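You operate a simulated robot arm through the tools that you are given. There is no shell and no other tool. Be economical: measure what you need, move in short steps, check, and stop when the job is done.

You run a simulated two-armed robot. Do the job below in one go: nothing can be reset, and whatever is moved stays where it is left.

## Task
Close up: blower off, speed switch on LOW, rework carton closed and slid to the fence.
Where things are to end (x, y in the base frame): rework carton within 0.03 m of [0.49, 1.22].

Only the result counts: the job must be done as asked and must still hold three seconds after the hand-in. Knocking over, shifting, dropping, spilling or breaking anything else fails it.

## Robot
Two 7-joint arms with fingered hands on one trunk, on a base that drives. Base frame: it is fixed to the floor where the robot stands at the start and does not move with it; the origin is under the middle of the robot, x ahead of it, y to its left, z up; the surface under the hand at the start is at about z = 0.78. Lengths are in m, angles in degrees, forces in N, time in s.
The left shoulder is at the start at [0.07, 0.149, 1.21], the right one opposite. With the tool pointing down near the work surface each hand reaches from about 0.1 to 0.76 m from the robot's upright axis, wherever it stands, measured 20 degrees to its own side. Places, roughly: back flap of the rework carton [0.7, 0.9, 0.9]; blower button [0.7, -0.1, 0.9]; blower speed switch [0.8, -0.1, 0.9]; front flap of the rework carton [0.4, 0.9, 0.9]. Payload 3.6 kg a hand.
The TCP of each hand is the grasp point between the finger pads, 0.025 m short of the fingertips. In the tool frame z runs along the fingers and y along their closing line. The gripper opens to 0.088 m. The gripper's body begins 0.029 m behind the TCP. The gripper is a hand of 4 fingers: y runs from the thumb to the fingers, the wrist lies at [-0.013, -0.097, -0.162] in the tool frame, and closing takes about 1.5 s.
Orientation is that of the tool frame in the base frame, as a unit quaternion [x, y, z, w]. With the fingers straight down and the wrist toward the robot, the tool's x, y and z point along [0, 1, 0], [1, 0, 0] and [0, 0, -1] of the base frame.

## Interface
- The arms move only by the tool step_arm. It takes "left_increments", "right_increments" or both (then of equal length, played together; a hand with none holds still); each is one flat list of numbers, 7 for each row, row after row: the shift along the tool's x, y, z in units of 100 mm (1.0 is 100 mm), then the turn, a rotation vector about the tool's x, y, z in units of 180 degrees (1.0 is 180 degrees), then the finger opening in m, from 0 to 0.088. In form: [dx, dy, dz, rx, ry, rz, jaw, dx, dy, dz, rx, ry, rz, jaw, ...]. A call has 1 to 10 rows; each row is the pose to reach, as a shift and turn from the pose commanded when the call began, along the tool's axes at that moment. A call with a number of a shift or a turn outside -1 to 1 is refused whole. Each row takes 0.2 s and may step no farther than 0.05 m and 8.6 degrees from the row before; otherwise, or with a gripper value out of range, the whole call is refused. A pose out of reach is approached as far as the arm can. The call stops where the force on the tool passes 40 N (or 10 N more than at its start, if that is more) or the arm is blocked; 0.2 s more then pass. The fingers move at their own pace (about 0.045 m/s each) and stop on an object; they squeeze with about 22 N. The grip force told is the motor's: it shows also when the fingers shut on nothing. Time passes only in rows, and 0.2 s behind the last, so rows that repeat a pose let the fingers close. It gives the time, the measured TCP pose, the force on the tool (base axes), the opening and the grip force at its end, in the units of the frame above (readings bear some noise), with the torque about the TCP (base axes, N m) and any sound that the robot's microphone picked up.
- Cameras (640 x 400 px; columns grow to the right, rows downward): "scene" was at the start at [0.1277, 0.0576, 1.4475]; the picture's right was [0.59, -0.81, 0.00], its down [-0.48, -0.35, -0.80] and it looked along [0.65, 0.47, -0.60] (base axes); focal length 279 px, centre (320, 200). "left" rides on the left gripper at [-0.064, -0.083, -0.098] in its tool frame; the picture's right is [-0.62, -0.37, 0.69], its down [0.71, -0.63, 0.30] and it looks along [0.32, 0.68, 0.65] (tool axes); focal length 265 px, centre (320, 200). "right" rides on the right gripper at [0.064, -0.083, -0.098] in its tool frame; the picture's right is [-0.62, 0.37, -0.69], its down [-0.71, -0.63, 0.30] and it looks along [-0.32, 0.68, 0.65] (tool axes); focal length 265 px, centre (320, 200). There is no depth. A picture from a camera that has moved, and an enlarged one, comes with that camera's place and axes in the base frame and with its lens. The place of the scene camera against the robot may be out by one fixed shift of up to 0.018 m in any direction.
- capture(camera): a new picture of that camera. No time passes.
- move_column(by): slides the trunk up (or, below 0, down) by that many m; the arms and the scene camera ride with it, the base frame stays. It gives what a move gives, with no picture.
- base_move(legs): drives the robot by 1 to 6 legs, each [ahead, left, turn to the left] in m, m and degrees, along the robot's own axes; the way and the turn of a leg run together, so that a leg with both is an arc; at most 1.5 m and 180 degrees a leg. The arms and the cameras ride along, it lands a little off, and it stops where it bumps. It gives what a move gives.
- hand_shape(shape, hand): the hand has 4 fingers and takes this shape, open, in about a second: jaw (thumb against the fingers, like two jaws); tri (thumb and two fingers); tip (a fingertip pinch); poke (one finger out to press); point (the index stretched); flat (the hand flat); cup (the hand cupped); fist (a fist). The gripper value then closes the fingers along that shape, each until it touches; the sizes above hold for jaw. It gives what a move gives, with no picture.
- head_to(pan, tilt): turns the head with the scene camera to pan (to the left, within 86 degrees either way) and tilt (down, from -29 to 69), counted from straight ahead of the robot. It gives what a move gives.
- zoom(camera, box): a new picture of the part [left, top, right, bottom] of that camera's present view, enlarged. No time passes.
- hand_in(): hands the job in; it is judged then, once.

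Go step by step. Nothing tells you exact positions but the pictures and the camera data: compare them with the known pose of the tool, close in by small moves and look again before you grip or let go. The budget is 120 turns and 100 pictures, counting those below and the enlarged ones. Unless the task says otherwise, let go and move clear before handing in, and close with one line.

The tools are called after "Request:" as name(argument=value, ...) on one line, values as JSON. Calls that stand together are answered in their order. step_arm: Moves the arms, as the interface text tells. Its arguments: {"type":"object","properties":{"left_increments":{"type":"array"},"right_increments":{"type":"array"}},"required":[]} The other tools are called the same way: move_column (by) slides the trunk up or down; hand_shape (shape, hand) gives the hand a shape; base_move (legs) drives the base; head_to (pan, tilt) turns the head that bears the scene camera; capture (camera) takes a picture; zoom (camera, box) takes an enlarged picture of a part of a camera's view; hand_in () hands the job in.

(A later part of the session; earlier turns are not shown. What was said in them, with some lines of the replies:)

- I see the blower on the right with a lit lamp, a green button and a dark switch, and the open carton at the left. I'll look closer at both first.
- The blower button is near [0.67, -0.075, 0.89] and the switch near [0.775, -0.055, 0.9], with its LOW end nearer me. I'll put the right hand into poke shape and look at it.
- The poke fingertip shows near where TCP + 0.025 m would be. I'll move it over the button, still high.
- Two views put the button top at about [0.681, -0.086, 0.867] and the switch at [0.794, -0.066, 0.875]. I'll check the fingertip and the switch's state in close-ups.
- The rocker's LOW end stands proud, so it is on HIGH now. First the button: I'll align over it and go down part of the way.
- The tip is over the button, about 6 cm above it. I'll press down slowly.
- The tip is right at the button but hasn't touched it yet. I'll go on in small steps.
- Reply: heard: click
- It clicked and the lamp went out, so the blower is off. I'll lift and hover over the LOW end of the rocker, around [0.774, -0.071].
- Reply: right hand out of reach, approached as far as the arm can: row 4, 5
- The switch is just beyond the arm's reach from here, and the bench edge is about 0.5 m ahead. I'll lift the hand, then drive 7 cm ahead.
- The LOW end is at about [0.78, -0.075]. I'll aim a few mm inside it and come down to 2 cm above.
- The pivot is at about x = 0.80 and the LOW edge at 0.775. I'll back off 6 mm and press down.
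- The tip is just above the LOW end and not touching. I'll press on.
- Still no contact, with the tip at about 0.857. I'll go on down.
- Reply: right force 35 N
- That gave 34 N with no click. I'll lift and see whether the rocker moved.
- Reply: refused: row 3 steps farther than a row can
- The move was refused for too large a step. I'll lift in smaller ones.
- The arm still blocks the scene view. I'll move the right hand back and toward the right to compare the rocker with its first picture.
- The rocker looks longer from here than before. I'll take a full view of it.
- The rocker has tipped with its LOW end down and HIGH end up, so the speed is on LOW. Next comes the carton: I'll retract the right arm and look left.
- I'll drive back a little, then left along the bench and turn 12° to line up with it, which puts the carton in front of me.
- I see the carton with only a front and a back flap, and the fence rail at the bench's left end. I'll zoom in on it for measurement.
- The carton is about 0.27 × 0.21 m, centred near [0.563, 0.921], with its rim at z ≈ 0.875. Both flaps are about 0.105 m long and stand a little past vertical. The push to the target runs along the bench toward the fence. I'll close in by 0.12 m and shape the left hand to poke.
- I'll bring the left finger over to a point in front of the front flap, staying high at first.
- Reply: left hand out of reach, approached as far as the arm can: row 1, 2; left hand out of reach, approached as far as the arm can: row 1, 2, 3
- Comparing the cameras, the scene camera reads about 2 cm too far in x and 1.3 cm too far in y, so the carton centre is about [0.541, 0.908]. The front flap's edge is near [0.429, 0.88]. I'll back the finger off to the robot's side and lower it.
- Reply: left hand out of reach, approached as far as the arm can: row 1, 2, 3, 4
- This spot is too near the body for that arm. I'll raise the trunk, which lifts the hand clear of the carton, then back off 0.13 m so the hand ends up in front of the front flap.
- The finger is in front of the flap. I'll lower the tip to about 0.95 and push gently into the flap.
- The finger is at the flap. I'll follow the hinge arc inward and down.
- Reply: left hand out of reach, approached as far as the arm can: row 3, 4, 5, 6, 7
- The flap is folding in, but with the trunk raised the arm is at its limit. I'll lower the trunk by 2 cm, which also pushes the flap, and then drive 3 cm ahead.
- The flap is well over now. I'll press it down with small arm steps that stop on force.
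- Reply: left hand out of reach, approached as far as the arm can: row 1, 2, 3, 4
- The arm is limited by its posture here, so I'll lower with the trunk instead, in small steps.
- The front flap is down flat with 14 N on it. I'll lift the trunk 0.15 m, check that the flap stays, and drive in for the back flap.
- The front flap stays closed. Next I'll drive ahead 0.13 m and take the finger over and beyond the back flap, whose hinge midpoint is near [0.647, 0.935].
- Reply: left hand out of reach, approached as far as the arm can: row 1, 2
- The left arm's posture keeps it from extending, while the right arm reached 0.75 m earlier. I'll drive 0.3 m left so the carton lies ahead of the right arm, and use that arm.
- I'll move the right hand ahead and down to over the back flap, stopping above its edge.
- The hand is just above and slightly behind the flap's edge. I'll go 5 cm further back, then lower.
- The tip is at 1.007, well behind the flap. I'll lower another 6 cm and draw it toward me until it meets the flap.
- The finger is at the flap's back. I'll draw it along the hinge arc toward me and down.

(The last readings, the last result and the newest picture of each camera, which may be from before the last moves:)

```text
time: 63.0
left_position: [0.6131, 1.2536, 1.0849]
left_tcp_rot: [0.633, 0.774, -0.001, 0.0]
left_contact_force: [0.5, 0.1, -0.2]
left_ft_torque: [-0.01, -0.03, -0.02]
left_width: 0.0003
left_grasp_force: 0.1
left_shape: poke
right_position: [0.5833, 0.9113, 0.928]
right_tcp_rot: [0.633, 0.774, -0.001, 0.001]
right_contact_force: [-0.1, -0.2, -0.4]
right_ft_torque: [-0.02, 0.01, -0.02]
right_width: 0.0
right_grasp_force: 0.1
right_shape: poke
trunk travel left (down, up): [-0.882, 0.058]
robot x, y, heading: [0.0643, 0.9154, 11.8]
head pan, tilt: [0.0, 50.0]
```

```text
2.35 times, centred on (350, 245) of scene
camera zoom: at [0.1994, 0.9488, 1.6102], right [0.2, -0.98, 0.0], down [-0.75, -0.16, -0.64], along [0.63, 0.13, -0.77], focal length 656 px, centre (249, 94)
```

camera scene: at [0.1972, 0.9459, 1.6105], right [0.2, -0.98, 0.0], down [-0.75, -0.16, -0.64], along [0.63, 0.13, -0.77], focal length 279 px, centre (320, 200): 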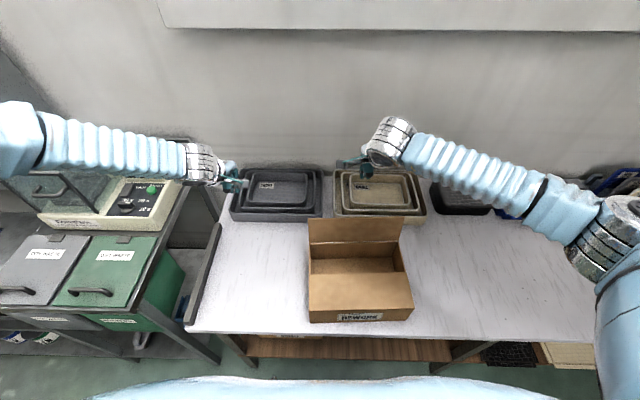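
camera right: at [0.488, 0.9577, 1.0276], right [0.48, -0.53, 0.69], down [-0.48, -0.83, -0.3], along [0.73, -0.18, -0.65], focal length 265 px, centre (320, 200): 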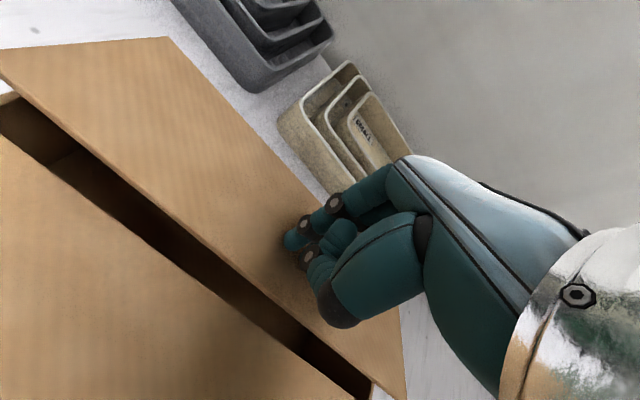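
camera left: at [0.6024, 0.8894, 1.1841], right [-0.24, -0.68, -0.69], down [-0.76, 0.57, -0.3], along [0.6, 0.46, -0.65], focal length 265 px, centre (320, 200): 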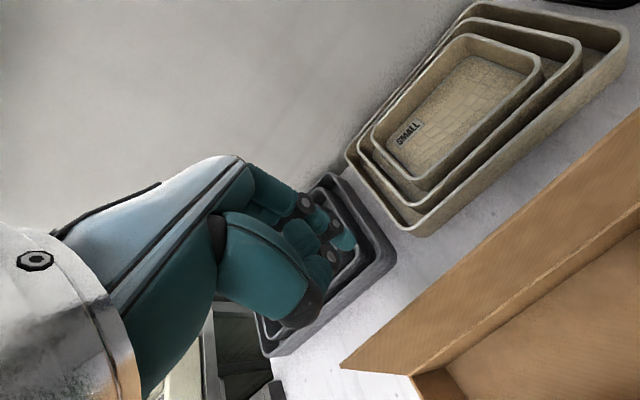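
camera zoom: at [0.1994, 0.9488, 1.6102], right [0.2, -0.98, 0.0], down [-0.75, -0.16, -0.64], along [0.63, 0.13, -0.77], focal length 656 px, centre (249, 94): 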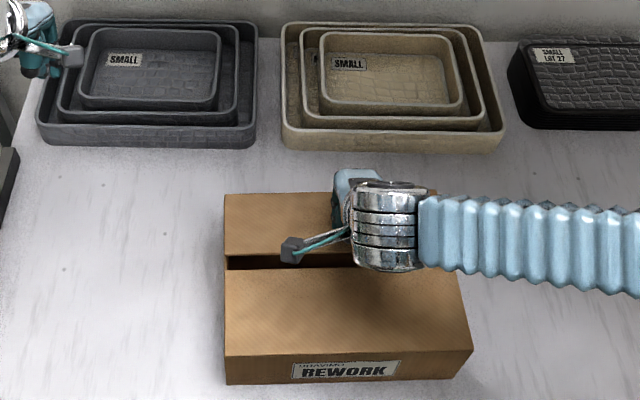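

The back flap has folded over. I'll press it the rest of the way down.

Request:
step_arm(right_increments=[0, 0, 0.08, 0, 0, 0, 0, 0, 0, 0.14, 0, 0, 0, 0, 0, 0, 0.18, 0, 0, 0, 0, 0, 0, 0.22, 0, 0, 0, 0, 0, 0, 0.25, 0, 0, 0, 0])

Request:
capture(camera="right")

```text
time: 64.2
left_position: [0.6093, 1.252, 1.0877]
left_tcp_rot: [0.633, 0.774, 0.001, 0.002]
left_contact_force: [-0.2, 0.2, 0.0]
left_ft_torque: [0.02, 0.0, 0.02]
left_width: 0.0001
left_grasp_force: 0.1
left_shape: poke
right_position: [0.5828, 0.9115, 0.9082]
right_tcp_rot: [0.633, 0.774, 0.004, 0.004]
right_contact_force: [2.8, -3.4, 28.0]
right_ft_torque: [-0.19, -0.08, 0.04]
right_width: 0.0
right_grasp_force: 0.0
right_shape: poke
trunk travel left (down, up): [-0.882, 0.058]
robot x, y, heading: [0.0684, 0.9174, 11.7]
head pan, tilt: [0.0, 50.0]
```

```text
32 pictures are left
camera right: at [0.4878, 0.9579, 1.0072], right [0.47, -0.54, 0.7], down [-0.47, -0.82, -0.31], along [0.74, -0.18, -0.65], focal length 265 px, centre (320, 200)
```

right: 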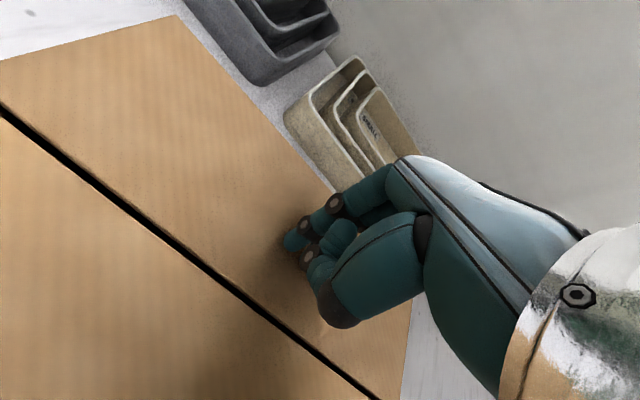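

Both flaps are closed. I'll lift clear and measure the carton from above.

Request:
step_arm(right_increments=[0, 0, -0.4, 0, 0, 0, 0, 0, 0, -0.8, 0, 0, 0, 0, 0, -0.2, -1.0, 0, 0, 0, 0, -0.4, -0.4, -1.0, 0, 0, 0, 0, -0.8, -0.5, -1.0, 0, 0, 0, 0, -1.0, -0.5, -1.0, 0, 0, 0, 0])

Request:
capture(camera="right")

Request:
capture(camera="scene")

```text
time: 65.6
left_position: [0.6117, 1.2523, 1.0855]
left_tcp_rot: [0.633, 0.774, 0.0, 0.001]
left_contact_force: [0.0, 0.8, 0.3]
left_ft_torque: [0.01, -0.01, 0.01]
left_width: 0.0001
left_grasp_force: 0.0
left_shape: poke
right_position: [0.5512, 0.8041, 1.0055]
right_tcp_rot: [0.633, 0.775, -0.001, 0.0]
right_contact_force: [-0.4, -0.3, 1.3]
right_ft_torque: [-0.02, 0.02, -0.04]
right_width: 0.0
right_grasp_force: 0.1
right_shape: poke
trunk travel left (down, up): [-0.882, 0.058]
robot x, y, heading: [0.0671, 0.9171, 11.5]
head pan, tilt: [0.0, 50.0]
```

```text
31 pictures are left
camera right: at [0.4567, 0.8503, 1.1046], right [0.48, -0.53, 0.69], down [-0.47, -0.83, -0.3], along [0.74, -0.18, -0.65], focal length 265 px, centre (320, 200)
```

right: 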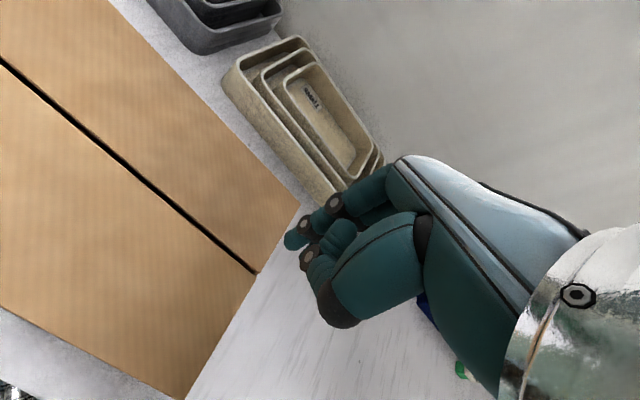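

```text
30 pictures are left
camera scene: at [0.1965, 0.9491, 1.6105], right [0.2, -0.98, 0.0], down [-0.75, -0.16, -0.64], along [0.63, 0.13, -0.77], focal length 279 px, centre (320, 200)
```

scene: 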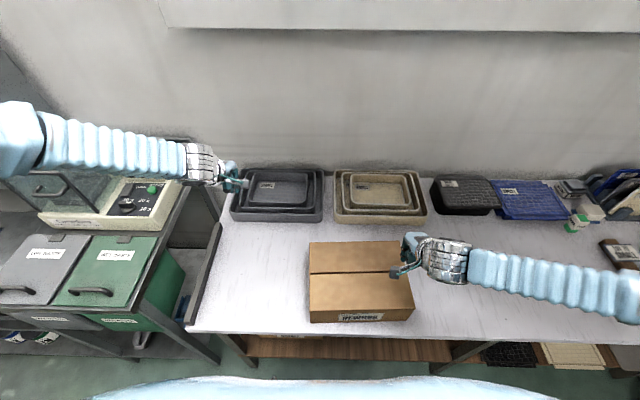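

The carton centre measures about [0.548, 0.910], so it needs 0.315 m along the bench and almost nothing across. I'll bring the right finger down beside its right face, with clearance.

Request:
step_arm(right_increments=[-0.4, 0.1, 0, 0, 0, 0, 0, -0.8, 0.24, 0, 0, 0, 0, 0, -1.0, 0.24, 0.2, 0, 0, 0, 0, -1.0, 0.24, 0.6, 0, 0, 0, 0, -1.0, 0.24, 0.98, 0, 0, 0, 0])

Request:
capture(camera="right")

Request:
zoom(camera="scene", box=[280, 200, 500, 340])

```text
time: 66.8
left_position: [0.6124, 1.2508, 1.0869]
left_tcp_rot: [0.633, 0.774, 0.0, 0.001]
left_contact_force: [-0.3, -0.6, 0.7]
left_ft_torque: [0.01, 0.03, -0.03]
left_width: 0.0002
left_grasp_force: 0.0
left_shape: poke
right_position: [0.5954, 0.7089, 0.9063]
right_tcp_rot: [0.633, 0.774, 0.001, 0.001]
right_contact_force: [1.3, 0.6, -0.5]
right_ft_torque: [-0.01, -0.02, 0.02]
right_width: 0.0
right_grasp_force: 0.1
right_shape: poke
trunk travel left (down, up): [-0.882, 0.058]
robot x, y, heading: [0.0671, 0.9163, 11.9]
head pan, tilt: [0.0, 50.0]
```

```text
29 pictures are left
camera right: at [0.5022, 0.7556, 1.0051], right [0.48, -0.54, 0.69], down [-0.47, -0.82, -0.31], along [0.74, -0.18, -0.65], focal length 265 px, centre (320, 200)
```

right: 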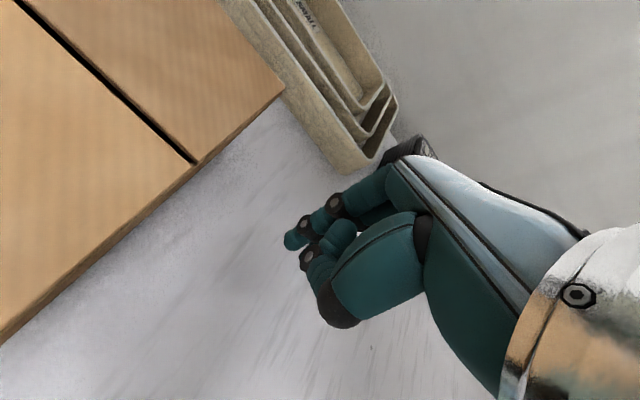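

```text
2.86 times, centred on (390, 270) of scene
camera zoom: at [0.1978, 0.9465, 1.6105], right [0.2, -0.98, 0.0], down [-0.75, -0.16, -0.64], along [0.63, 0.13, -0.77], focal length 796 px, centre (120, 0)
```

zoom: 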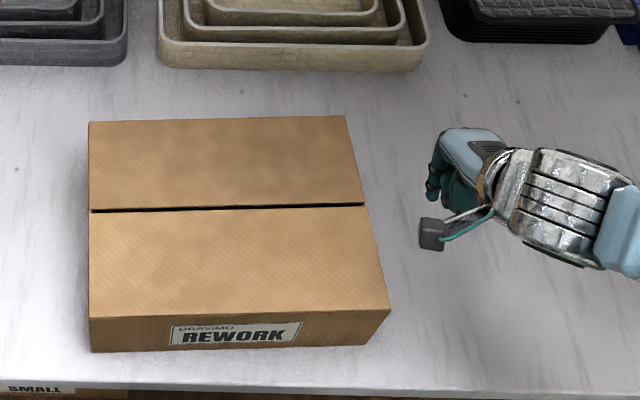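

The finger is in line with the carton's middle, 7 cm off its right face. I'll lower 6 cm and push 4–5 cm past contact.

Request:
step_arm(right_increments=[0, 0, 0.3, 0, 0, 0, 0, 0, 0, 0.6, 0, 0, 0, 0, 0.2, 0, 0.6, 0, 0, 0, 0, 0.4, 0, 0.6, 0, 0, 0, 0, 0.55, 0, 0.6, 0, 0, 0, 0, 0.65, 0, 0.6, 0, 0, 0, 0, 0.75, 0, 0.6, 0, 0, 0, 0, 0.85, 0, 0.6, 0, 0, 0, 0, 1.0, 0, 0.6, 0, 0, 0, 0])

Request:
zoom(camera="scene", box=[180, 180, 480, 340])

Request:
capture(camera="right")

```text
time: 68.8
left_position: [0.6133, 1.2524, 1.0858]
left_tcp_rot: [0.634, 0.774, -0.001, 0.001]
left_contact_force: [-0.5, -0.3, -0.6]
left_ft_torque: [0.0, -0.01, -0.03]
left_width: 0.0
left_grasp_force: 0.2
left_shape: poke
right_position: [0.5883, 0.7341, 0.8414]
right_tcp_rot: [0.632, 0.775, 0.002, -0.002]
right_contact_force: [-0.5, 0.1, 0.1]
right_ft_torque: [0.01, 0.05, 0.02]
right_width: 0.0
right_grasp_force: 0.0
right_shape: poke
right hand out of reach, approached as far as the arm can: row 4, 5, 6, 7, 8, 9
trunk travel left (down, up): [-0.882, 0.058]
robot x, y, heading: [0.0736, 0.9176, 11.8]
head pan, tilt: [0.0, 50.0]
```

```text
2.13 times, centred on (330, 260) of scene
camera zoom: at [0.1992, 0.947, 1.6103], right [0.2, -0.98, 0.0], down [-0.75, -0.16, -0.64], along [0.63, 0.13, -0.77], focal length 595 px, centre (299, 72)
```

zoom: 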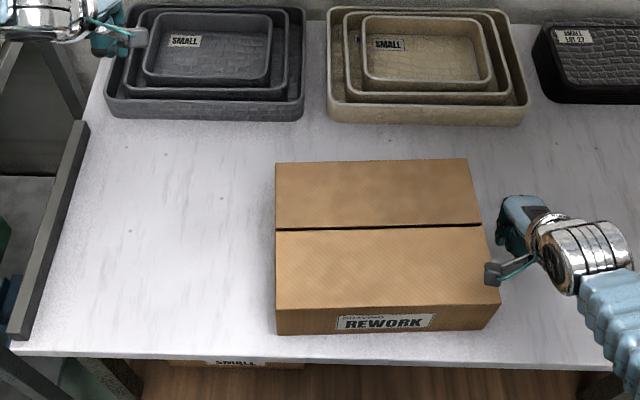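

```text
26 pictures are left
camera right: at [0.4937, 0.7797, 0.9413], right [0.49, -0.54, 0.69], down [-0.47, -0.83, -0.31], along [0.74, -0.17, -0.65], focal length 265 px, centre (320, 200)
```

right: 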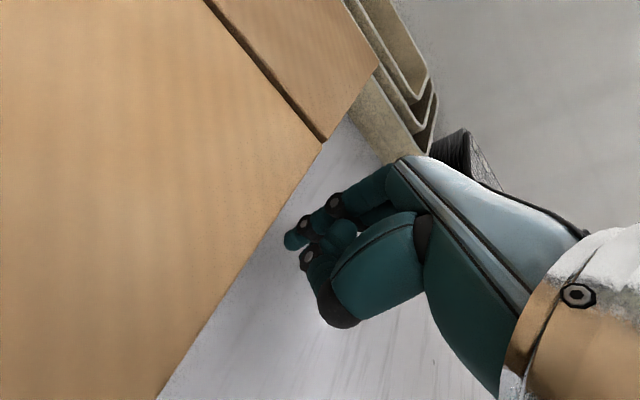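

The raised trunk is limiting the right arm this low down. I'll raise the hand 0.1 m while lowering the trunk 0.1 m, which gives the same hand height with better reach.

Request:
step_arm(right_increments=[-0.1, 0, -0.4, 0, 0, 0, 0, -0.1, 0, -0.8, 0, 0, 0, 0, -0.1, 0, -1.0, 0, 0, 0, 0])

Request:
move_column(by=-0.12)

Request:
capture(camera="right")

```text
time: 69.6
left_position: [0.6134, 1.2545, 1.0854]
left_tcp_rot: [0.633, 0.774, 0.0, 0.001]
left_contact_force: [0.2, 0.8, 0.2]
left_ft_torque: [-0.02, 0.02, 0.01]
left_width: 0.0001
left_grasp_force: 0.0
left_shape: poke
right_position: [0.5894, 0.7272, 0.9436]
right_tcp_rot: [0.633, 0.774, -0.001, 0.0]
right_contact_force: [0.5, 0.2, 0.3]
right_ft_torque: [0.01, 0.03, 0.0]
right_width: 0.0
right_grasp_force: 0.0
right_shape: poke
trunk travel left (down, up): [-0.882, 0.058]
robot x, y, heading: [0.0689, 0.9188, 11.8]
head pan, tilt: [0.0, 50.0]
```

```text
time: 71.1
left_position: [0.6123, 1.2535, 0.9667]
left_tcp_rot: [0.634, 0.774, 0.0, 0.001]
left_contact_force: [0.6, -0.8, 0.4]
left_ft_torque: [-0.01, -0.02, -0.01]
left_width: 0.0
left_grasp_force: 0.1
left_shape: poke
right_position: [0.5898, 0.7253, 0.8236]
right_tcp_rot: [0.633, 0.774, 0.0, -0.001]
right_contact_force: [0.1, -0.1, -0.1]
right_ft_torque: [0.01, 0.01, -0.02]
right_width: 0.0
right_grasp_force: 0.1
right_shape: poke
trunk travel left (down, up): [-0.762, 0.178]
robot x, y, heading: [0.0659, 0.9181, 11.9]
head pan, tilt: [0.0, 50.0]
```

```text
25 pictures are left
camera right: at [0.4961, 0.7718, 0.9227], right [0.48, -0.53, 0.69], down [-0.48, -0.83, -0.3], along [0.73, -0.18, -0.65], focal length 265 px, centre (320, 200)
```

right: 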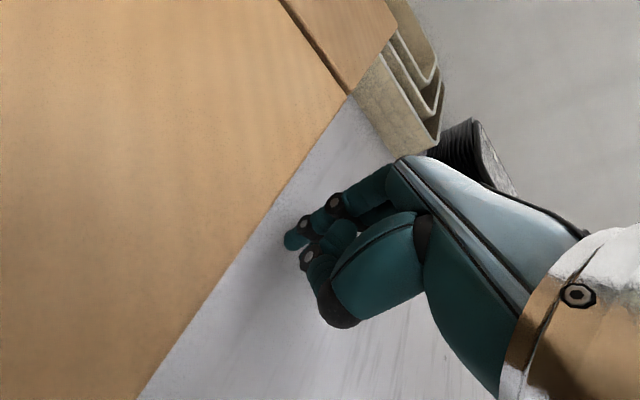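

The hand is beside the carton with room to move. I'll push along the bench, first by 0.1 m.

Request:
step_arm(right_increments=[0.15, 0, -0.15, 0, 0, 0, 0, 0.3, 0, -0.15, 0, 0, 0, 0, 0.42, 0, -0.15, 0, 0, 0, 0, 0.52, 0, -0.15, 0, 0, 0, 0, 0.62, 0, -0.15, 0, 0, 0, 0, 0.72, 0, -0.15, 0, 0, 0, 0, 0.82, 0, -0.15, 0, 0, 0, 0, 0.92, 0, -0.15, 0, 0, 0, 0, 1.0, 0, -0.15, 0, 0, 0, 0])

Request:
zoom(camera="scene", box=[160, 180, 480, 370])

Request:
capture(camera="right")

```text
time: 73.1
left_position: [0.6135, 1.2528, 0.9658]
left_tcp_rot: [0.633, 0.774, 0.0, 0.001]
left_contact_force: [-0.2, -0.3, 0.4]
left_ft_torque: [-0.01, -0.04, -0.01]
left_width: 0.0
left_grasp_force: 0.1
left_shape: poke
right_position: [0.5674, 0.833, 0.8373]
right_tcp_rot: [0.625, 0.78, 0.005, -0.012]
right_contact_force: [0.2, 0.1, 0.2]
right_ft_torque: [0.0, 0.08, 0.01]
right_width: 0.0
right_grasp_force: 0.0
right_shape: poke
right hand out of reach, approached as far as the arm can: row 5, 6, 7, 8, 9
trunk travel left (down, up): [-0.762, 0.178]
robot x, y, heading: [0.0689, 0.9164, 11.7]
head pan, tilt: [0.0, 50.0]
```

```text
2.00 times, centred on (320, 275) of scene
camera zoom: at [0.199, 0.9488, 1.4902], right [0.2, -0.98, 0.0], down [-0.75, -0.16, -0.64], along [0.63, 0.13, -0.77], focal length 558 px, centre (320, 50)
```

zoom: 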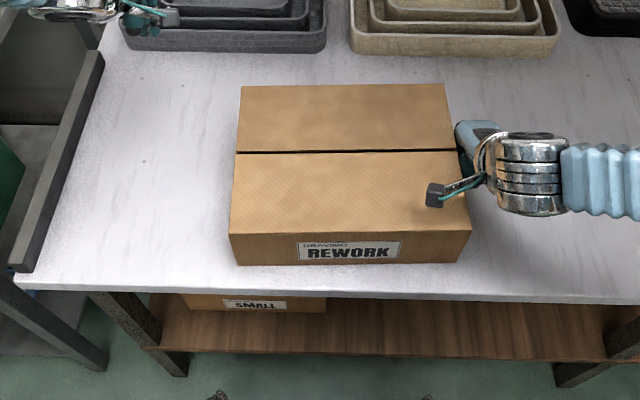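

```text
23 pictures are left
camera right: at [0.4731, 0.8765, 0.9403], right [0.5, -0.54, 0.67], down [-0.46, -0.83, -0.32], along [0.73, -0.15, -0.67], focal length 265 px, centre (320, 200)
```

right: 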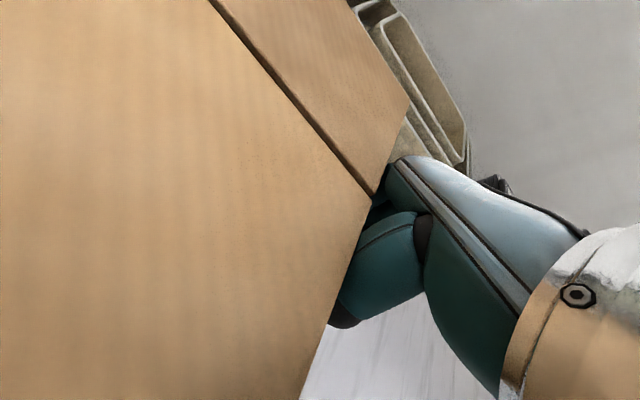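

The carton has moved about 7 cm and is still square, but the arm is cramped again. I'll back the hand off the carton, drive back 0.12 m and reach out again.

Request:
step_arm(right_increments=[-0.2, 0, 0, 0, 0, 0, 0, -0.45, 0, 0, 0, 0, 0, 0])

Request:
base_move(legs=[[-0.12, 0, 0]])

Request:
capture(camera="scene")

```text
time: 73.7
left_position: [0.6117, 1.2522, 0.9679]
left_tcp_rot: [0.633, 0.774, 0.0, 0.001]
left_contact_force: [-1.0, -0.9, 0.1]
left_ft_torque: [0.01, 0.01, -0.01]
left_width: 0.0004
left_grasp_force: 0.0
left_shape: poke
right_position: [0.5791, 0.776, 0.8392]
right_tcp_rot: [0.633, 0.774, 0.001, 0.001]
right_contact_force: [0.0, -1.0, -0.2]
right_ft_torque: [0.02, -0.03, 0.01]
right_width: 0.0
right_grasp_force: 0.1
right_shape: poke
trunk travel left (down, up): [-0.762, 0.178]
robot x, y, heading: [0.0658, 0.9184, 12.0]
head pan, tilt: [0.0, 50.0]
```

```text
time: 74.8
left_position: [0.588, 1.2465, 0.9652]
left_tcp_rot: [0.634, 0.773, -0.002, 0.001]
left_contact_force: [-1.0, 0.8, 0.0]
left_ft_torque: [0.02, 0.0, 0.0]
left_width: 0.0
left_grasp_force: 0.0
left_shape: poke
right_position: [0.5563, 0.7724, 0.8391]
right_tcp_rot: [0.632, 0.775, -0.001, 0.003]
right_contact_force: [-0.5, 0.3, -0.1]
right_ft_torque: [0.01, 0.01, 0.02]
right_width: 0.0002
right_grasp_force: 0.0
right_shape: poke
trunk travel left (down, up): [-0.762, 0.178]
robot x, y, heading: [0.0416, 0.9103, 11.8]
head pan, tilt: [0.0, 50.0]
stopped in leg 1: the robot was blocked; the commanded pose is now the measured one
```

```text
22 pictures are left
camera scene: at [0.1769, 0.9441, 1.49], right [0.2, -0.98, 0.0], down [-0.75, -0.16, -0.64], along [0.63, 0.13, -0.77], focal length 279 px, centre (320, 200)
```

scene: 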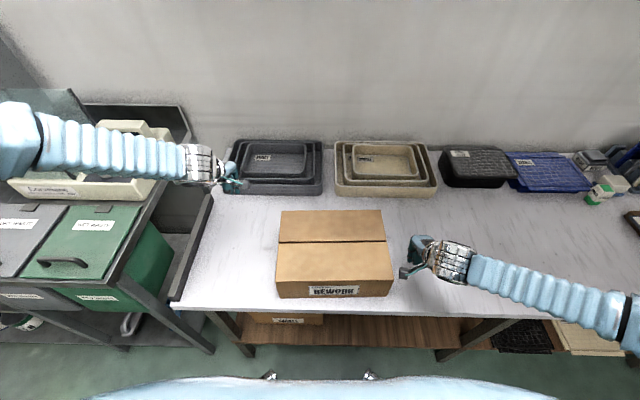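

The base was blocked after 2 cm. I'll check whether the left arm is near the scale or something stands behind me.

Request:
zoom(camera="scene", box=[0, 70, 260, 230])

Request:
head_to(pan=70, tilt=30)

Request:
capture(camera="scene")

```text
2.46 times, centred on (130, 150) of scene
camera zoom: at [0.1769, 0.9441, 1.49], right [0.2, -0.98, 0.0], down [-0.75, -0.16, -0.64], along [0.63, 0.13, -0.77], focal length 686 px, centre (788, 323)
```

zoom: 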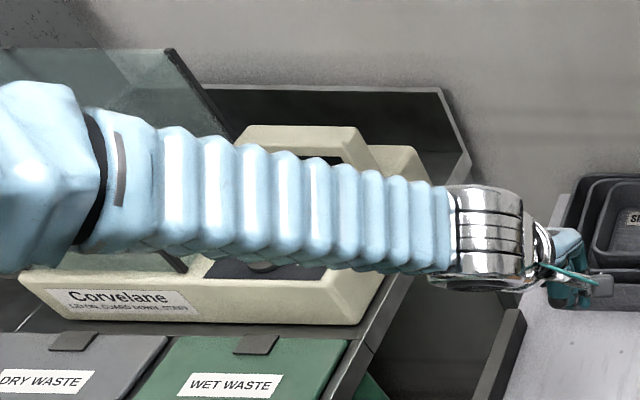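

```text
time: 76.2
left_position: [0.5837, 1.2467, 0.967]
left_tcp_rot: [0.634, 0.773, 0.001, 0.001]
left_contact_force: [0.1, -0.4, -0.8]
left_ft_torque: [-0.05, -0.04, -0.02]
left_width: 0.0
left_grasp_force: 0.0
left_shape: poke
right_position: [0.5525, 0.7705, 0.8413]
right_tcp_rot: [0.632, 0.775, 0.002, 0.004]
right_contact_force: [-1.2, 0.7, 0.0]
right_ft_torque: [0.0, 0.02, -0.01]
right_width: 0.0
right_grasp_force: 0.1
right_shape: poke
trunk travel left (down, up): [-0.762, 0.178]
robot x, y, heading: [0.0438, 0.9126, 11.8]
head pan, tilt: [70.0, 30.0]
```

```text
20 pictures are left
camera scene: at [0.1095, 1.0163, 1.52], right [0.99, -0.14, 0.0], down [-0.07, -0.49, -0.87], along [0.13, 0.86, -0.5], focal length 279 px, centre (320, 200)
```

scene: 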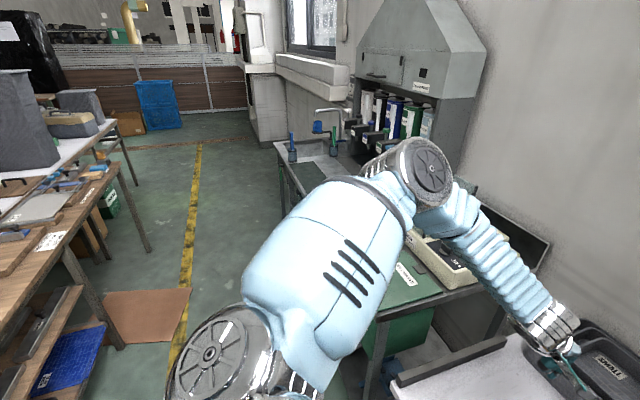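

Request:
zoom(camera="scene", box=[330, 120, 600, 340])

```text
1.82 times, centred on (465, 230) of scene
camera zoom: at [0.1095, 1.0163, 1.52], right [0.99, -0.14, 0.0], down [-0.07, -0.49, -0.87], along [0.13, 0.86, -0.5], focal length 507 px, centre (56, 146)
```

zoom: 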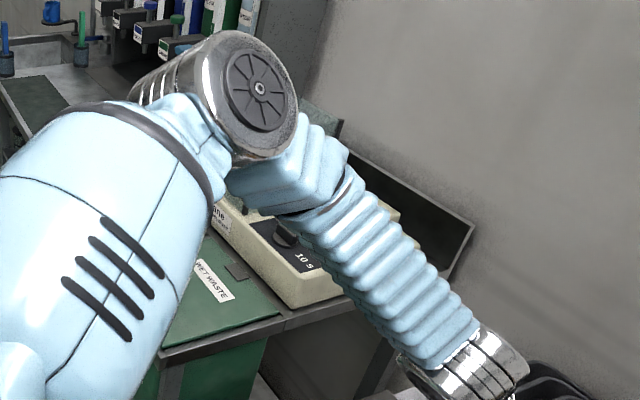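

The left arm is clear of the scale: its elbow is at about z 1.35. So something probably stands behind the base. I'll look down to the side.

Request:
head_to(pan=86, tilt=60)

Request:
capture(camera="scene")

Request:
head_to(pan=-86, tilt=50)

Request:
capture(camera="scene")

```text
time: 77.2
left_position: [0.5865, 1.2461, 0.9654]
left_tcp_rot: [0.634, 0.773, 0.0, 0.0]
left_contact_force: [0.3, -0.6, -0.9]
left_ft_torque: [0.02, -0.01, 0.0]
left_width: 0.0
left_grasp_force: 0.1
left_shape: poke
right_position: [0.5551, 0.7723, 0.8397]
right_tcp_rot: [0.633, 0.774, 0.0, 0.003]
right_contact_force: [0.2, -0.4, -0.6]
right_ft_torque: [0.0, 0.01, -0.01]
right_width: 0.0
right_grasp_force: 0.1
right_shape: poke
trunk travel left (down, up): [-0.762, 0.178]
robot x, y, heading: [0.0434, 0.9105, 11.6]
head pan, tilt: [85.9, 60.0]
```

```text
18 pictures are left
camera scene: at [0.0922, 0.9936, 1.4778], right [0.99, 0.13, 0.0], down [0.11, -0.86, -0.5], along [-0.07, 0.5, -0.87], focal length 279 px, centre (320, 200)
```

scene: 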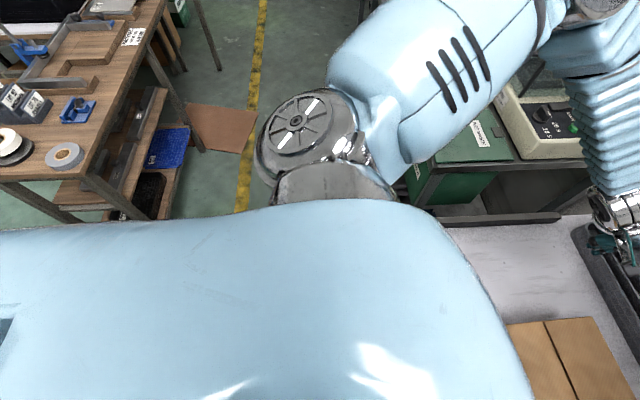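

```text
time: 79.8
left_position: [0.5855, 1.2461, 0.9656]
left_tcp_rot: [0.634, 0.774, 0.0, 0.0]
left_contact_force: [-0.6, -0.4, -0.1]
left_ft_torque: [0.02, 0.03, 0.01]
left_width: 0.0
left_grasp_force: 0.2
left_shape: poke
right_position: [0.5541, 0.7723, 0.8401]
right_tcp_rot: [0.632, 0.775, 0.001, 0.004]
right_contact_force: [0.6, -0.3, 0.0]
right_ft_torque: [-0.01, -0.01, -0.01]
right_width: 0.0
right_grasp_force: 0.1
right_shape: poke
trunk travel left (down, up): [-0.762, 0.178]
robot x, y, heading: [0.0457, 0.9104, 12.0]
head pan, tilt: [-85.9, 50.0]
```

```text
17 pictures are left
camera scene: at [0.1207, 0.8533, 1.4903], right [-0.96, -0.27, 0.0], down [-0.21, 0.74, -0.64], along [0.18, -0.62, -0.77], focal length 279 px, centre (320, 200)
```

scene: 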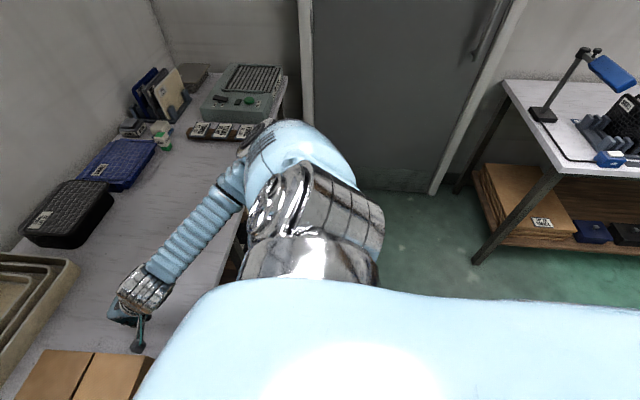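

A bench stands behind me, so I can't back off here. Instead I'll push the carton by driving left with the right hand held still. First I'll raise the left hand and bring it inward so it stays clear of the scale.

Request:
step_arm(left_increments=[0, 0, -0.35, 0, 0, 0, 0, 0, 0, -0.7, 0, 0, 0, 0, -0.4, 0, -1.0, 0, 0, 0, 0, -0.7, 0, -1.0, 0, 0, 0, 0, -1.0, 0, -1.0, 0, 0, 0, 0])

Request:
step_arm(left_increments=[-0.4, 0, 0, 0, 0, 0, 0, -0.8, 0, 0, 0, 0, 0, 0])

Request:
head_to(pan=15, tilt=45)

Request:
capture(camera="scene")

```text
time: 81.0
left_position: [0.6057, 1.15, 1.0659]
left_tcp_rot: [0.634, 0.773, -0.001, 0.001]
left_contact_force: [-0.8, -0.1, -0.2]
left_ft_torque: [0.0, 0.0, 0.0]
left_width: 0.0
left_grasp_force: 0.1
left_shape: poke
right_position: [0.5545, 0.7725, 0.839]
right_tcp_rot: [0.633, 0.774, -0.001, 0.004]
right_contact_force: [-0.2, 1.0, 0.0]
right_ft_torque: [0.01, -0.01, 0.02]
right_width: 0.0
right_grasp_force: 0.1
right_shape: poke
trunk travel left (down, up): [-0.762, 0.178]
robot x, y, heading: [0.045, 0.9125, 11.7]
head pan, tilt: [-85.9, 50.0]
```

```text
time: 81.6
left_position: [0.5822, 1.1048, 1.0878]
left_tcp_rot: [0.634, 0.773, 0.0, 0.0]
left_contact_force: [0.0, -0.3, 0.7]
left_ft_torque: [0.02, -0.02, 0.02]
left_width: 0.0
left_grasp_force: 0.0
left_shape: poke
left hand out of reach, approached as far as the arm can: row 1, 2
right_position: [0.5541, 0.771, 0.8386]
right_tcp_rot: [0.632, 0.775, 0.001, 0.004]
right_contact_force: [0.3, 0.2, 0.5]
right_ft_torque: [0.02, 0.0, -0.02]
right_width: 0.0
right_grasp_force: 0.1
right_shape: poke
trunk travel left (down, up): [-0.762, 0.178]
robot x, y, heading: [0.0429, 0.9081, 11.9]
head pan, tilt: [-85.9, 50.0]
```

```text
time: 83.4
left_position: [0.5841, 1.1045, 1.0867]
left_tcp_rot: [0.634, 0.773, 0.0, 0.002]
left_contact_force: [-0.6, -0.3, 0.1]
left_ft_torque: [-0.01, -0.01, -0.01]
left_width: 0.0
left_grasp_force: 0.1
left_shape: poke
right_position: [0.555, 0.7712, 0.8398]
right_tcp_rot: [0.633, 0.774, 0.0, 0.003]
right_contact_force: [0.1, -0.1, 0.3]
right_ft_torque: [0.02, 0.02, -0.02]
right_width: 0.0
right_grasp_force: 0.0
right_shape: poke
trunk travel left (down, up): [-0.762, 0.178]
robot x, y, heading: [0.0431, 0.9124, 11.9]
head pan, tilt: [15.0, 45.0]
```

```text
16 pictures are left
camera scene: at [0.1723, 0.9638, 1.4973], right [0.45, -0.89, 0.0], down [-0.63, -0.32, -0.71], along [0.63, 0.32, -0.71], focal length 279 px, centre (320, 200)
```

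scene: 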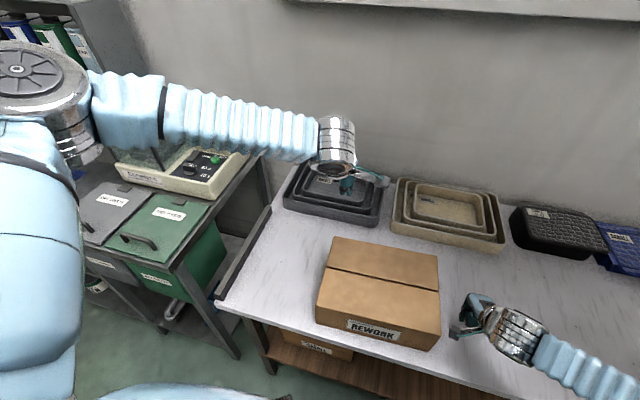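

The left hand is high and inward. The right finger needs about 3 cm ahead to line up with the carton's middle again. I'll nudge the base 1 cm off the obstacle and the hand 2 cm ahead, then close up to the carton.

Request:
base_move(legs=[[0.012, 0, 0]])

Request:
step_arm(right_increments=[0, 0.18, 0, 0, 0, 0, 0, 0.2, 0.18, 0, 0, 0, 0, 0, 0.4, 0.18, 0, 0, 0, 0, 0, 0.5, 0.18, 0, 0, 0, 0, 0])

Request:
capture(camera="right")

```text
time: 84.2
left_position: [0.5935, 1.1073, 1.0888]
left_tcp_rot: [0.635, 0.773, 0.0, 0.002]
left_contact_force: [-0.5, 0.2, 0.1]
left_ft_torque: [-0.04, 0.01, -0.01]
left_width: 0.0
left_grasp_force: 0.1
left_shape: poke
right_position: [0.5657, 0.7733, 0.8418]
right_tcp_rot: [0.632, 0.775, 0.001, 0.005]
right_contact_force: [0.0, -0.1, -0.6]
right_ft_torque: [0.02, -0.02, 0.01]
right_width: 0.0
right_grasp_force: 0.1
right_shape: poke
trunk travel left (down, up): [-0.762, 0.178]
robot x, y, heading: [0.0599, 0.9153, 11.8]
head pan, tilt: [15.0, 45.0]
```

```text
time: 85.2
left_position: [0.5971, 1.1085, 1.0861]
left_tcp_rot: [0.634, 0.773, -0.002, 0.001]
left_contact_force: [0.6, -0.2, -0.1]
left_ft_torque: [0.03, 0.03, -0.01]
left_width: 0.0002
left_grasp_force: 0.1
left_shape: poke
right_position: [0.5773, 0.8258, 0.8399]
right_tcp_rot: [0.632, 0.775, 0.0, 0.004]
right_contact_force: [1.2, 0.3, 0.5]
right_ft_torque: [0.01, 0.0, -0.02]
right_width: 0.0
right_grasp_force: 0.0
right_shape: poke
trunk travel left (down, up): [-0.762, 0.178]
robot x, y, heading: [0.0536, 0.9147, 11.7]
head pan, tilt: [15.0, 45.0]
```

```text
15 pictures are left
camera right: at [0.4822, 0.8733, 0.939], right [0.48, -0.53, 0.7], down [-0.47, -0.83, -0.3], along [0.74, -0.19, -0.65], focal length 265 px, centre (320, 200)
```

right: 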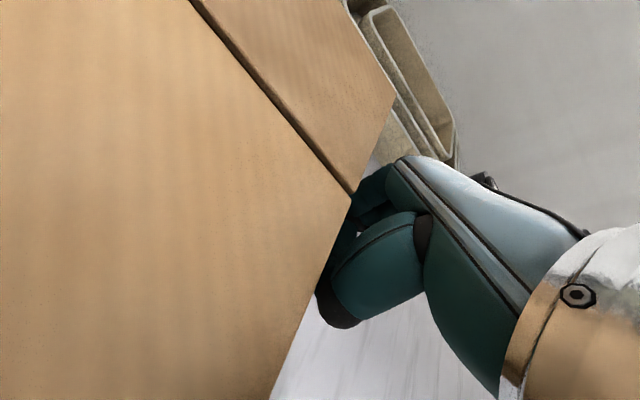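

The finger is at the carton's side, aligned with its middle to within 6 mm. I'll push by driving left 0.19 m.

Request:
base_move(legs=[[0, 0.19, 0]])

Request:
capture(camera="scene")

Request:
capture(camera="right")

```text
time: 88.2
left_position: [0.5554, 1.2915, 1.0885]
left_tcp_rot: [0.636, 0.772, 0.0, 0.002]
left_contact_force: [0.7, -0.1, 0.7]
left_ft_torque: [0.0, -0.01, -0.06]
left_width: 0.0
left_grasp_force: 0.1
left_shape: poke
right_position: [0.536, 1.0084, 0.8403]
right_tcp_rot: [0.632, 0.775, 0.0, 0.005]
right_contact_force: [0.1, 0.4, 0.8]
right_ft_torque: [-0.01, 0.0, 0.03]
right_width: 0.0001
right_grasp_force: 0.1
right_shape: poke
trunk travel left (down, up): [-0.762, 0.178]
robot x, y, heading: [0.0194, 1.0991, 11.8]
head pan, tilt: [15.0, 45.0]
```

```text
14 pictures are left
camera scene: at [0.147, 1.152, 1.4973], right [0.45, -0.89, 0.0], down [-0.63, -0.32, -0.71], along [0.63, 0.32, -0.71], focal length 279 px, centre (320, 200)
```

scene: 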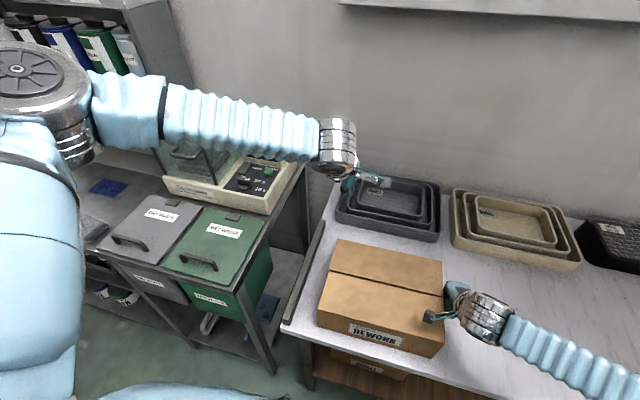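

```text
13 pictures are left
camera right: at [0.4423, 1.0553, 0.9399], right [0.48, -0.53, 0.7], down [-0.47, -0.83, -0.3], along [0.74, -0.19, -0.65], focal length 265 px, centre (320, 200)
```

right: 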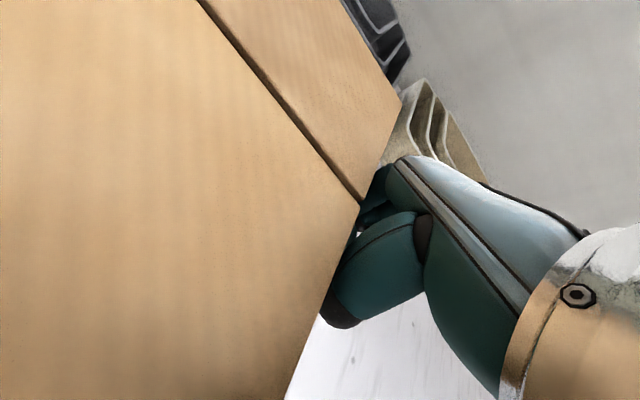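

The carton centre is about [0.505, 1.156], with roughly 6.5 cm to go on a good line. I'll drive another 5.8 cm.

Request:
base_move(legs=[[0, 0.058, 0]])

Request:
head_to(pan=25, tilt=60)

Request:
capture(camera="scene")

Request:
capture(camera="right")

```text
time: 89.7
left_position: [0.5418, 1.3496, 1.0886]
left_tcp_rot: [0.636, 0.772, -0.001, 0.004]
left_contact_force: [-1.1, 0.0, 0.3]
left_ft_torque: [-0.01, 0.0, -0.01]
left_width: 0.0
left_grasp_force: 0.0
left_shape: poke
right_position: [0.5262, 1.0681, 0.8407]
right_tcp_rot: [0.632, 0.775, 0.0, 0.004]
right_contact_force: [0.0, 0.2, -0.2]
right_ft_torque: [-0.01, 0.02, -0.01]
right_width: 0.0
right_grasp_force: 0.1
right_shape: poke
trunk travel left (down, up): [-0.762, 0.178]
robot x, y, heading: [0.0048, 1.1634, 11.6]
head pan, tilt: [15.0, 45.0]
```

```text
time: 90.4
left_position: [0.5413, 1.3517, 1.0891]
left_tcp_rot: [0.636, 0.772, -0.001, 0.005]
left_contact_force: [-0.5, -0.5, 0.8]
left_ft_torque: [-0.01, -0.04, 0.01]
left_width: 0.0001
left_grasp_force: 0.0
left_shape: poke
right_position: [0.5249, 1.0692, 0.8408]
right_tcp_rot: [0.631, 0.776, 0.0, 0.004]
right_contact_force: [-0.5, 0.2, 0.3]
right_ft_torque: [-0.01, -0.01, 0.02]
right_width: 0.0
right_grasp_force: 0.1
right_shape: poke
trunk travel left (down, up): [-0.762, 0.178]
robot x, y, heading: [0.0048, 1.168, 11.8]
head pan, tilt: [25.0, 60.0]
```

```text
12 pictures are left
camera scene: at [0.1142, 1.2192, 1.4778], right [0.6, -0.8, 0.0], down [-0.69, -0.52, -0.5], along [0.4, 0.3, -0.87], focal length 279 px, centre (320, 200)
```

scene: 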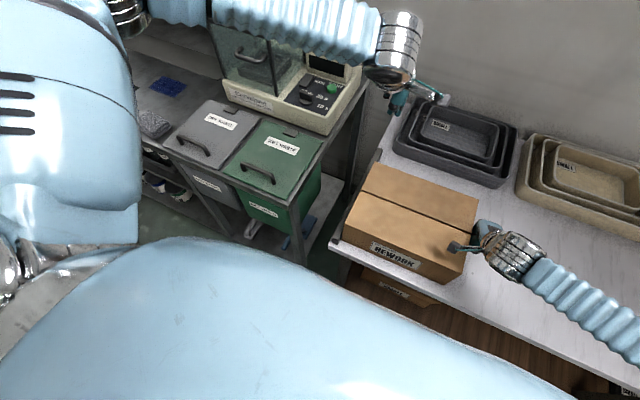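

```text
11 pictures are left
camera right: at [0.4297, 1.1156, 0.9402], right [0.48, -0.53, 0.7], down [-0.47, -0.83, -0.3], along [0.74, -0.18, -0.65], focal length 265 px, centre (320, 200)
```

right: 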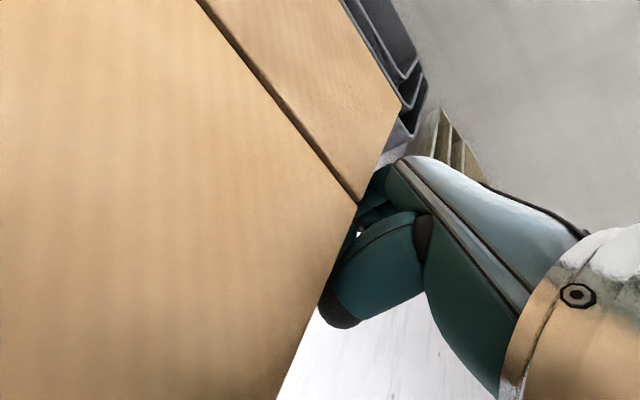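

By the right camera the carton centre is now at about [0.489, 1.219], which is the target. I'll check the gap to the fence.

Request:
zoom(camera="scene", box=[310, 130, 500, 300])

```text
2.35 times, centred on (405, 215) of scene
camera zoom: at [0.1142, 1.2192, 1.4778], right [0.6, -0.8, 0.0], down [-0.69, -0.52, -0.5], along [0.4, 0.3, -0.87], focal length 656 px, centre (120, 165)
```

zoom: 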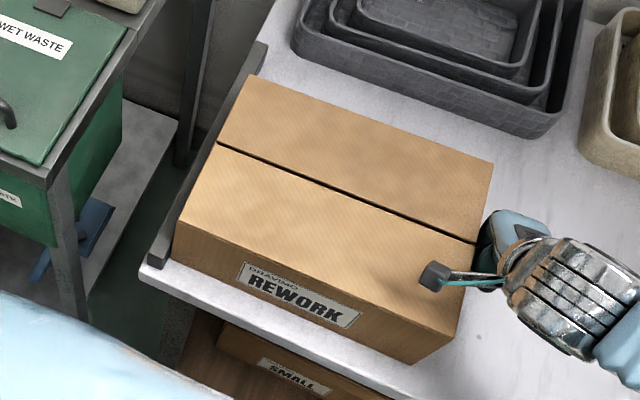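

A gap of about 1 cm seems to remain. I'll push the last bit gently with the arm, 4 mm at a time, watching the force.

Request:
step_arm(right_increments=[0.03, 0, 0, 0, 0, 0, 0, 0.06, 0, 0, 0, 0, 0, 0, 0.09, 0, 0, 0, 0, 0, 0, 0.12, 0, 0, 0, 0, 0, 0])

Request:
zoom(camera="scene", box=[330, 180, 400, 270])

```text
time: 91.4
left_position: [0.5415, 1.3485, 1.0899]
left_tcp_rot: [0.636, 0.772, 0.0, 0.003]
left_contact_force: [0.0, -0.4, 1.1]
left_ft_torque: [0.03, -0.03, 0.01]
left_width: 0.0
left_grasp_force: 0.1
left_shape: poke
right_position: [0.5225, 1.0756, 0.8407]
right_tcp_rot: [0.635, 0.773, 0.001, 0.006]
right_contact_force: [-1.2, -15.6, 3.4]
right_ft_torque: [0.64, -0.02, -0.11]
right_width: 0.0
right_grasp_force: 0.1
right_shape: poke
trunk travel left (down, up): [-0.762, 0.178]
robot x, y, heading: [0.0031, 1.1651, 11.5]
head pan, tilt: [25.0, 60.0]
```

```text
4.44 times, centred on (365, 225) of scene
camera zoom: at [0.114, 1.2149, 1.478], right [0.6, -0.8, 0.0], down [-0.69, -0.52, -0.5], along [0.4, 0.3, -0.86], focal length 1239 px, centre (120, 89)
```

zoom: 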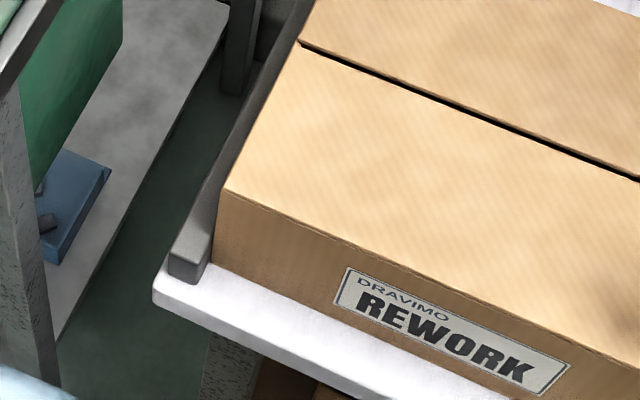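

The force is now 16 N and the carton touches the fence. I'll back the hand away to the right and lift it clear.

Request:
step_arm(right_increments=[-0.3, 0, 0, 0, 0, 0, 0, -0.7, 0, 0, 0, 0, 0, 0, -1.0, 0, 0, 0, 0, 0, 0, -1.0, 0, -0.4, 0, 0, 0, 0, -1.0, 0, -0.8, 0, 0, 0, 0, -1.0, 0, -1.0, 0, 0, 0, 0])

Request:
capture(camera="right")

Request:
capture(camera="scene")

```text
time: 92.8
left_position: [0.5423, 1.3516, 1.0883]
left_tcp_rot: [0.636, 0.771, -0.001, 0.005]
left_contact_force: [0.7, -0.2, 0.0]
left_ft_torque: [0.01, 0.0, 0.0]
left_width: 0.0002
left_grasp_force: 0.1
left_shape: poke
right_position: [0.541, 0.9831, 0.9422]
right_tcp_rot: [0.633, 0.774, 0.001, 0.005]
right_contact_force: [-0.9, 0.7, -0.5]
right_ft_torque: [0.01, -0.01, 0.05]
right_width: 0.0001
right_grasp_force: 0.1
right_shape: poke
trunk travel left (down, up): [-0.762, 0.178]
robot x, y, heading: [0.0059, 1.1661, 11.5]
head pan, tilt: [25.0, 60.0]
```

```text
8 pictures are left
camera right: at [0.4464, 1.0302, 1.041], right [0.48, -0.53, 0.7], down [-0.47, -0.83, -0.3], along [0.74, -0.18, -0.65], focal length 265 px, centre (320, 200)
```

right: 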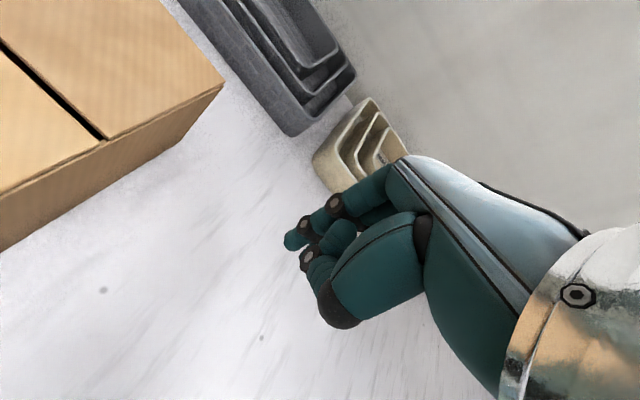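

```text
7 pictures are left
camera scene: at [0.1149, 1.2189, 1.4777], right [0.6, -0.8, 0.0], down [-0.69, -0.52, -0.5], along [0.4, 0.3, -0.87], focal length 279 px, centre (320, 200)
```

scene: 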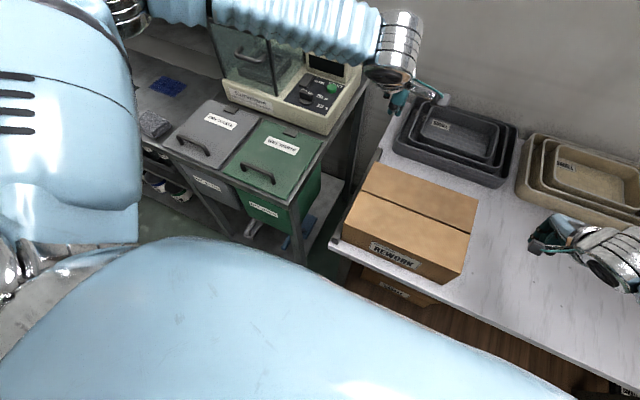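

The carton sits closed against the fence with its centre at about [0.482, 1.225]. The blower lamp is out, the switch is tipped to LOW, and both hands are clear, so I'm handing in.

Request:
hand_in()

```text
The job is handed in.
```

The job is handed in: the blower is off, the speed switch is on LOW, and the rework carton is closed against the fence, about 1 cm from [0.49, 1.22] by the cameras. The switch gave no click, so LOW rests on how it is tipped. While reversing beside the carton, the base also bumped something behind it that I couldn't see, and I couldn't check whether that moved.
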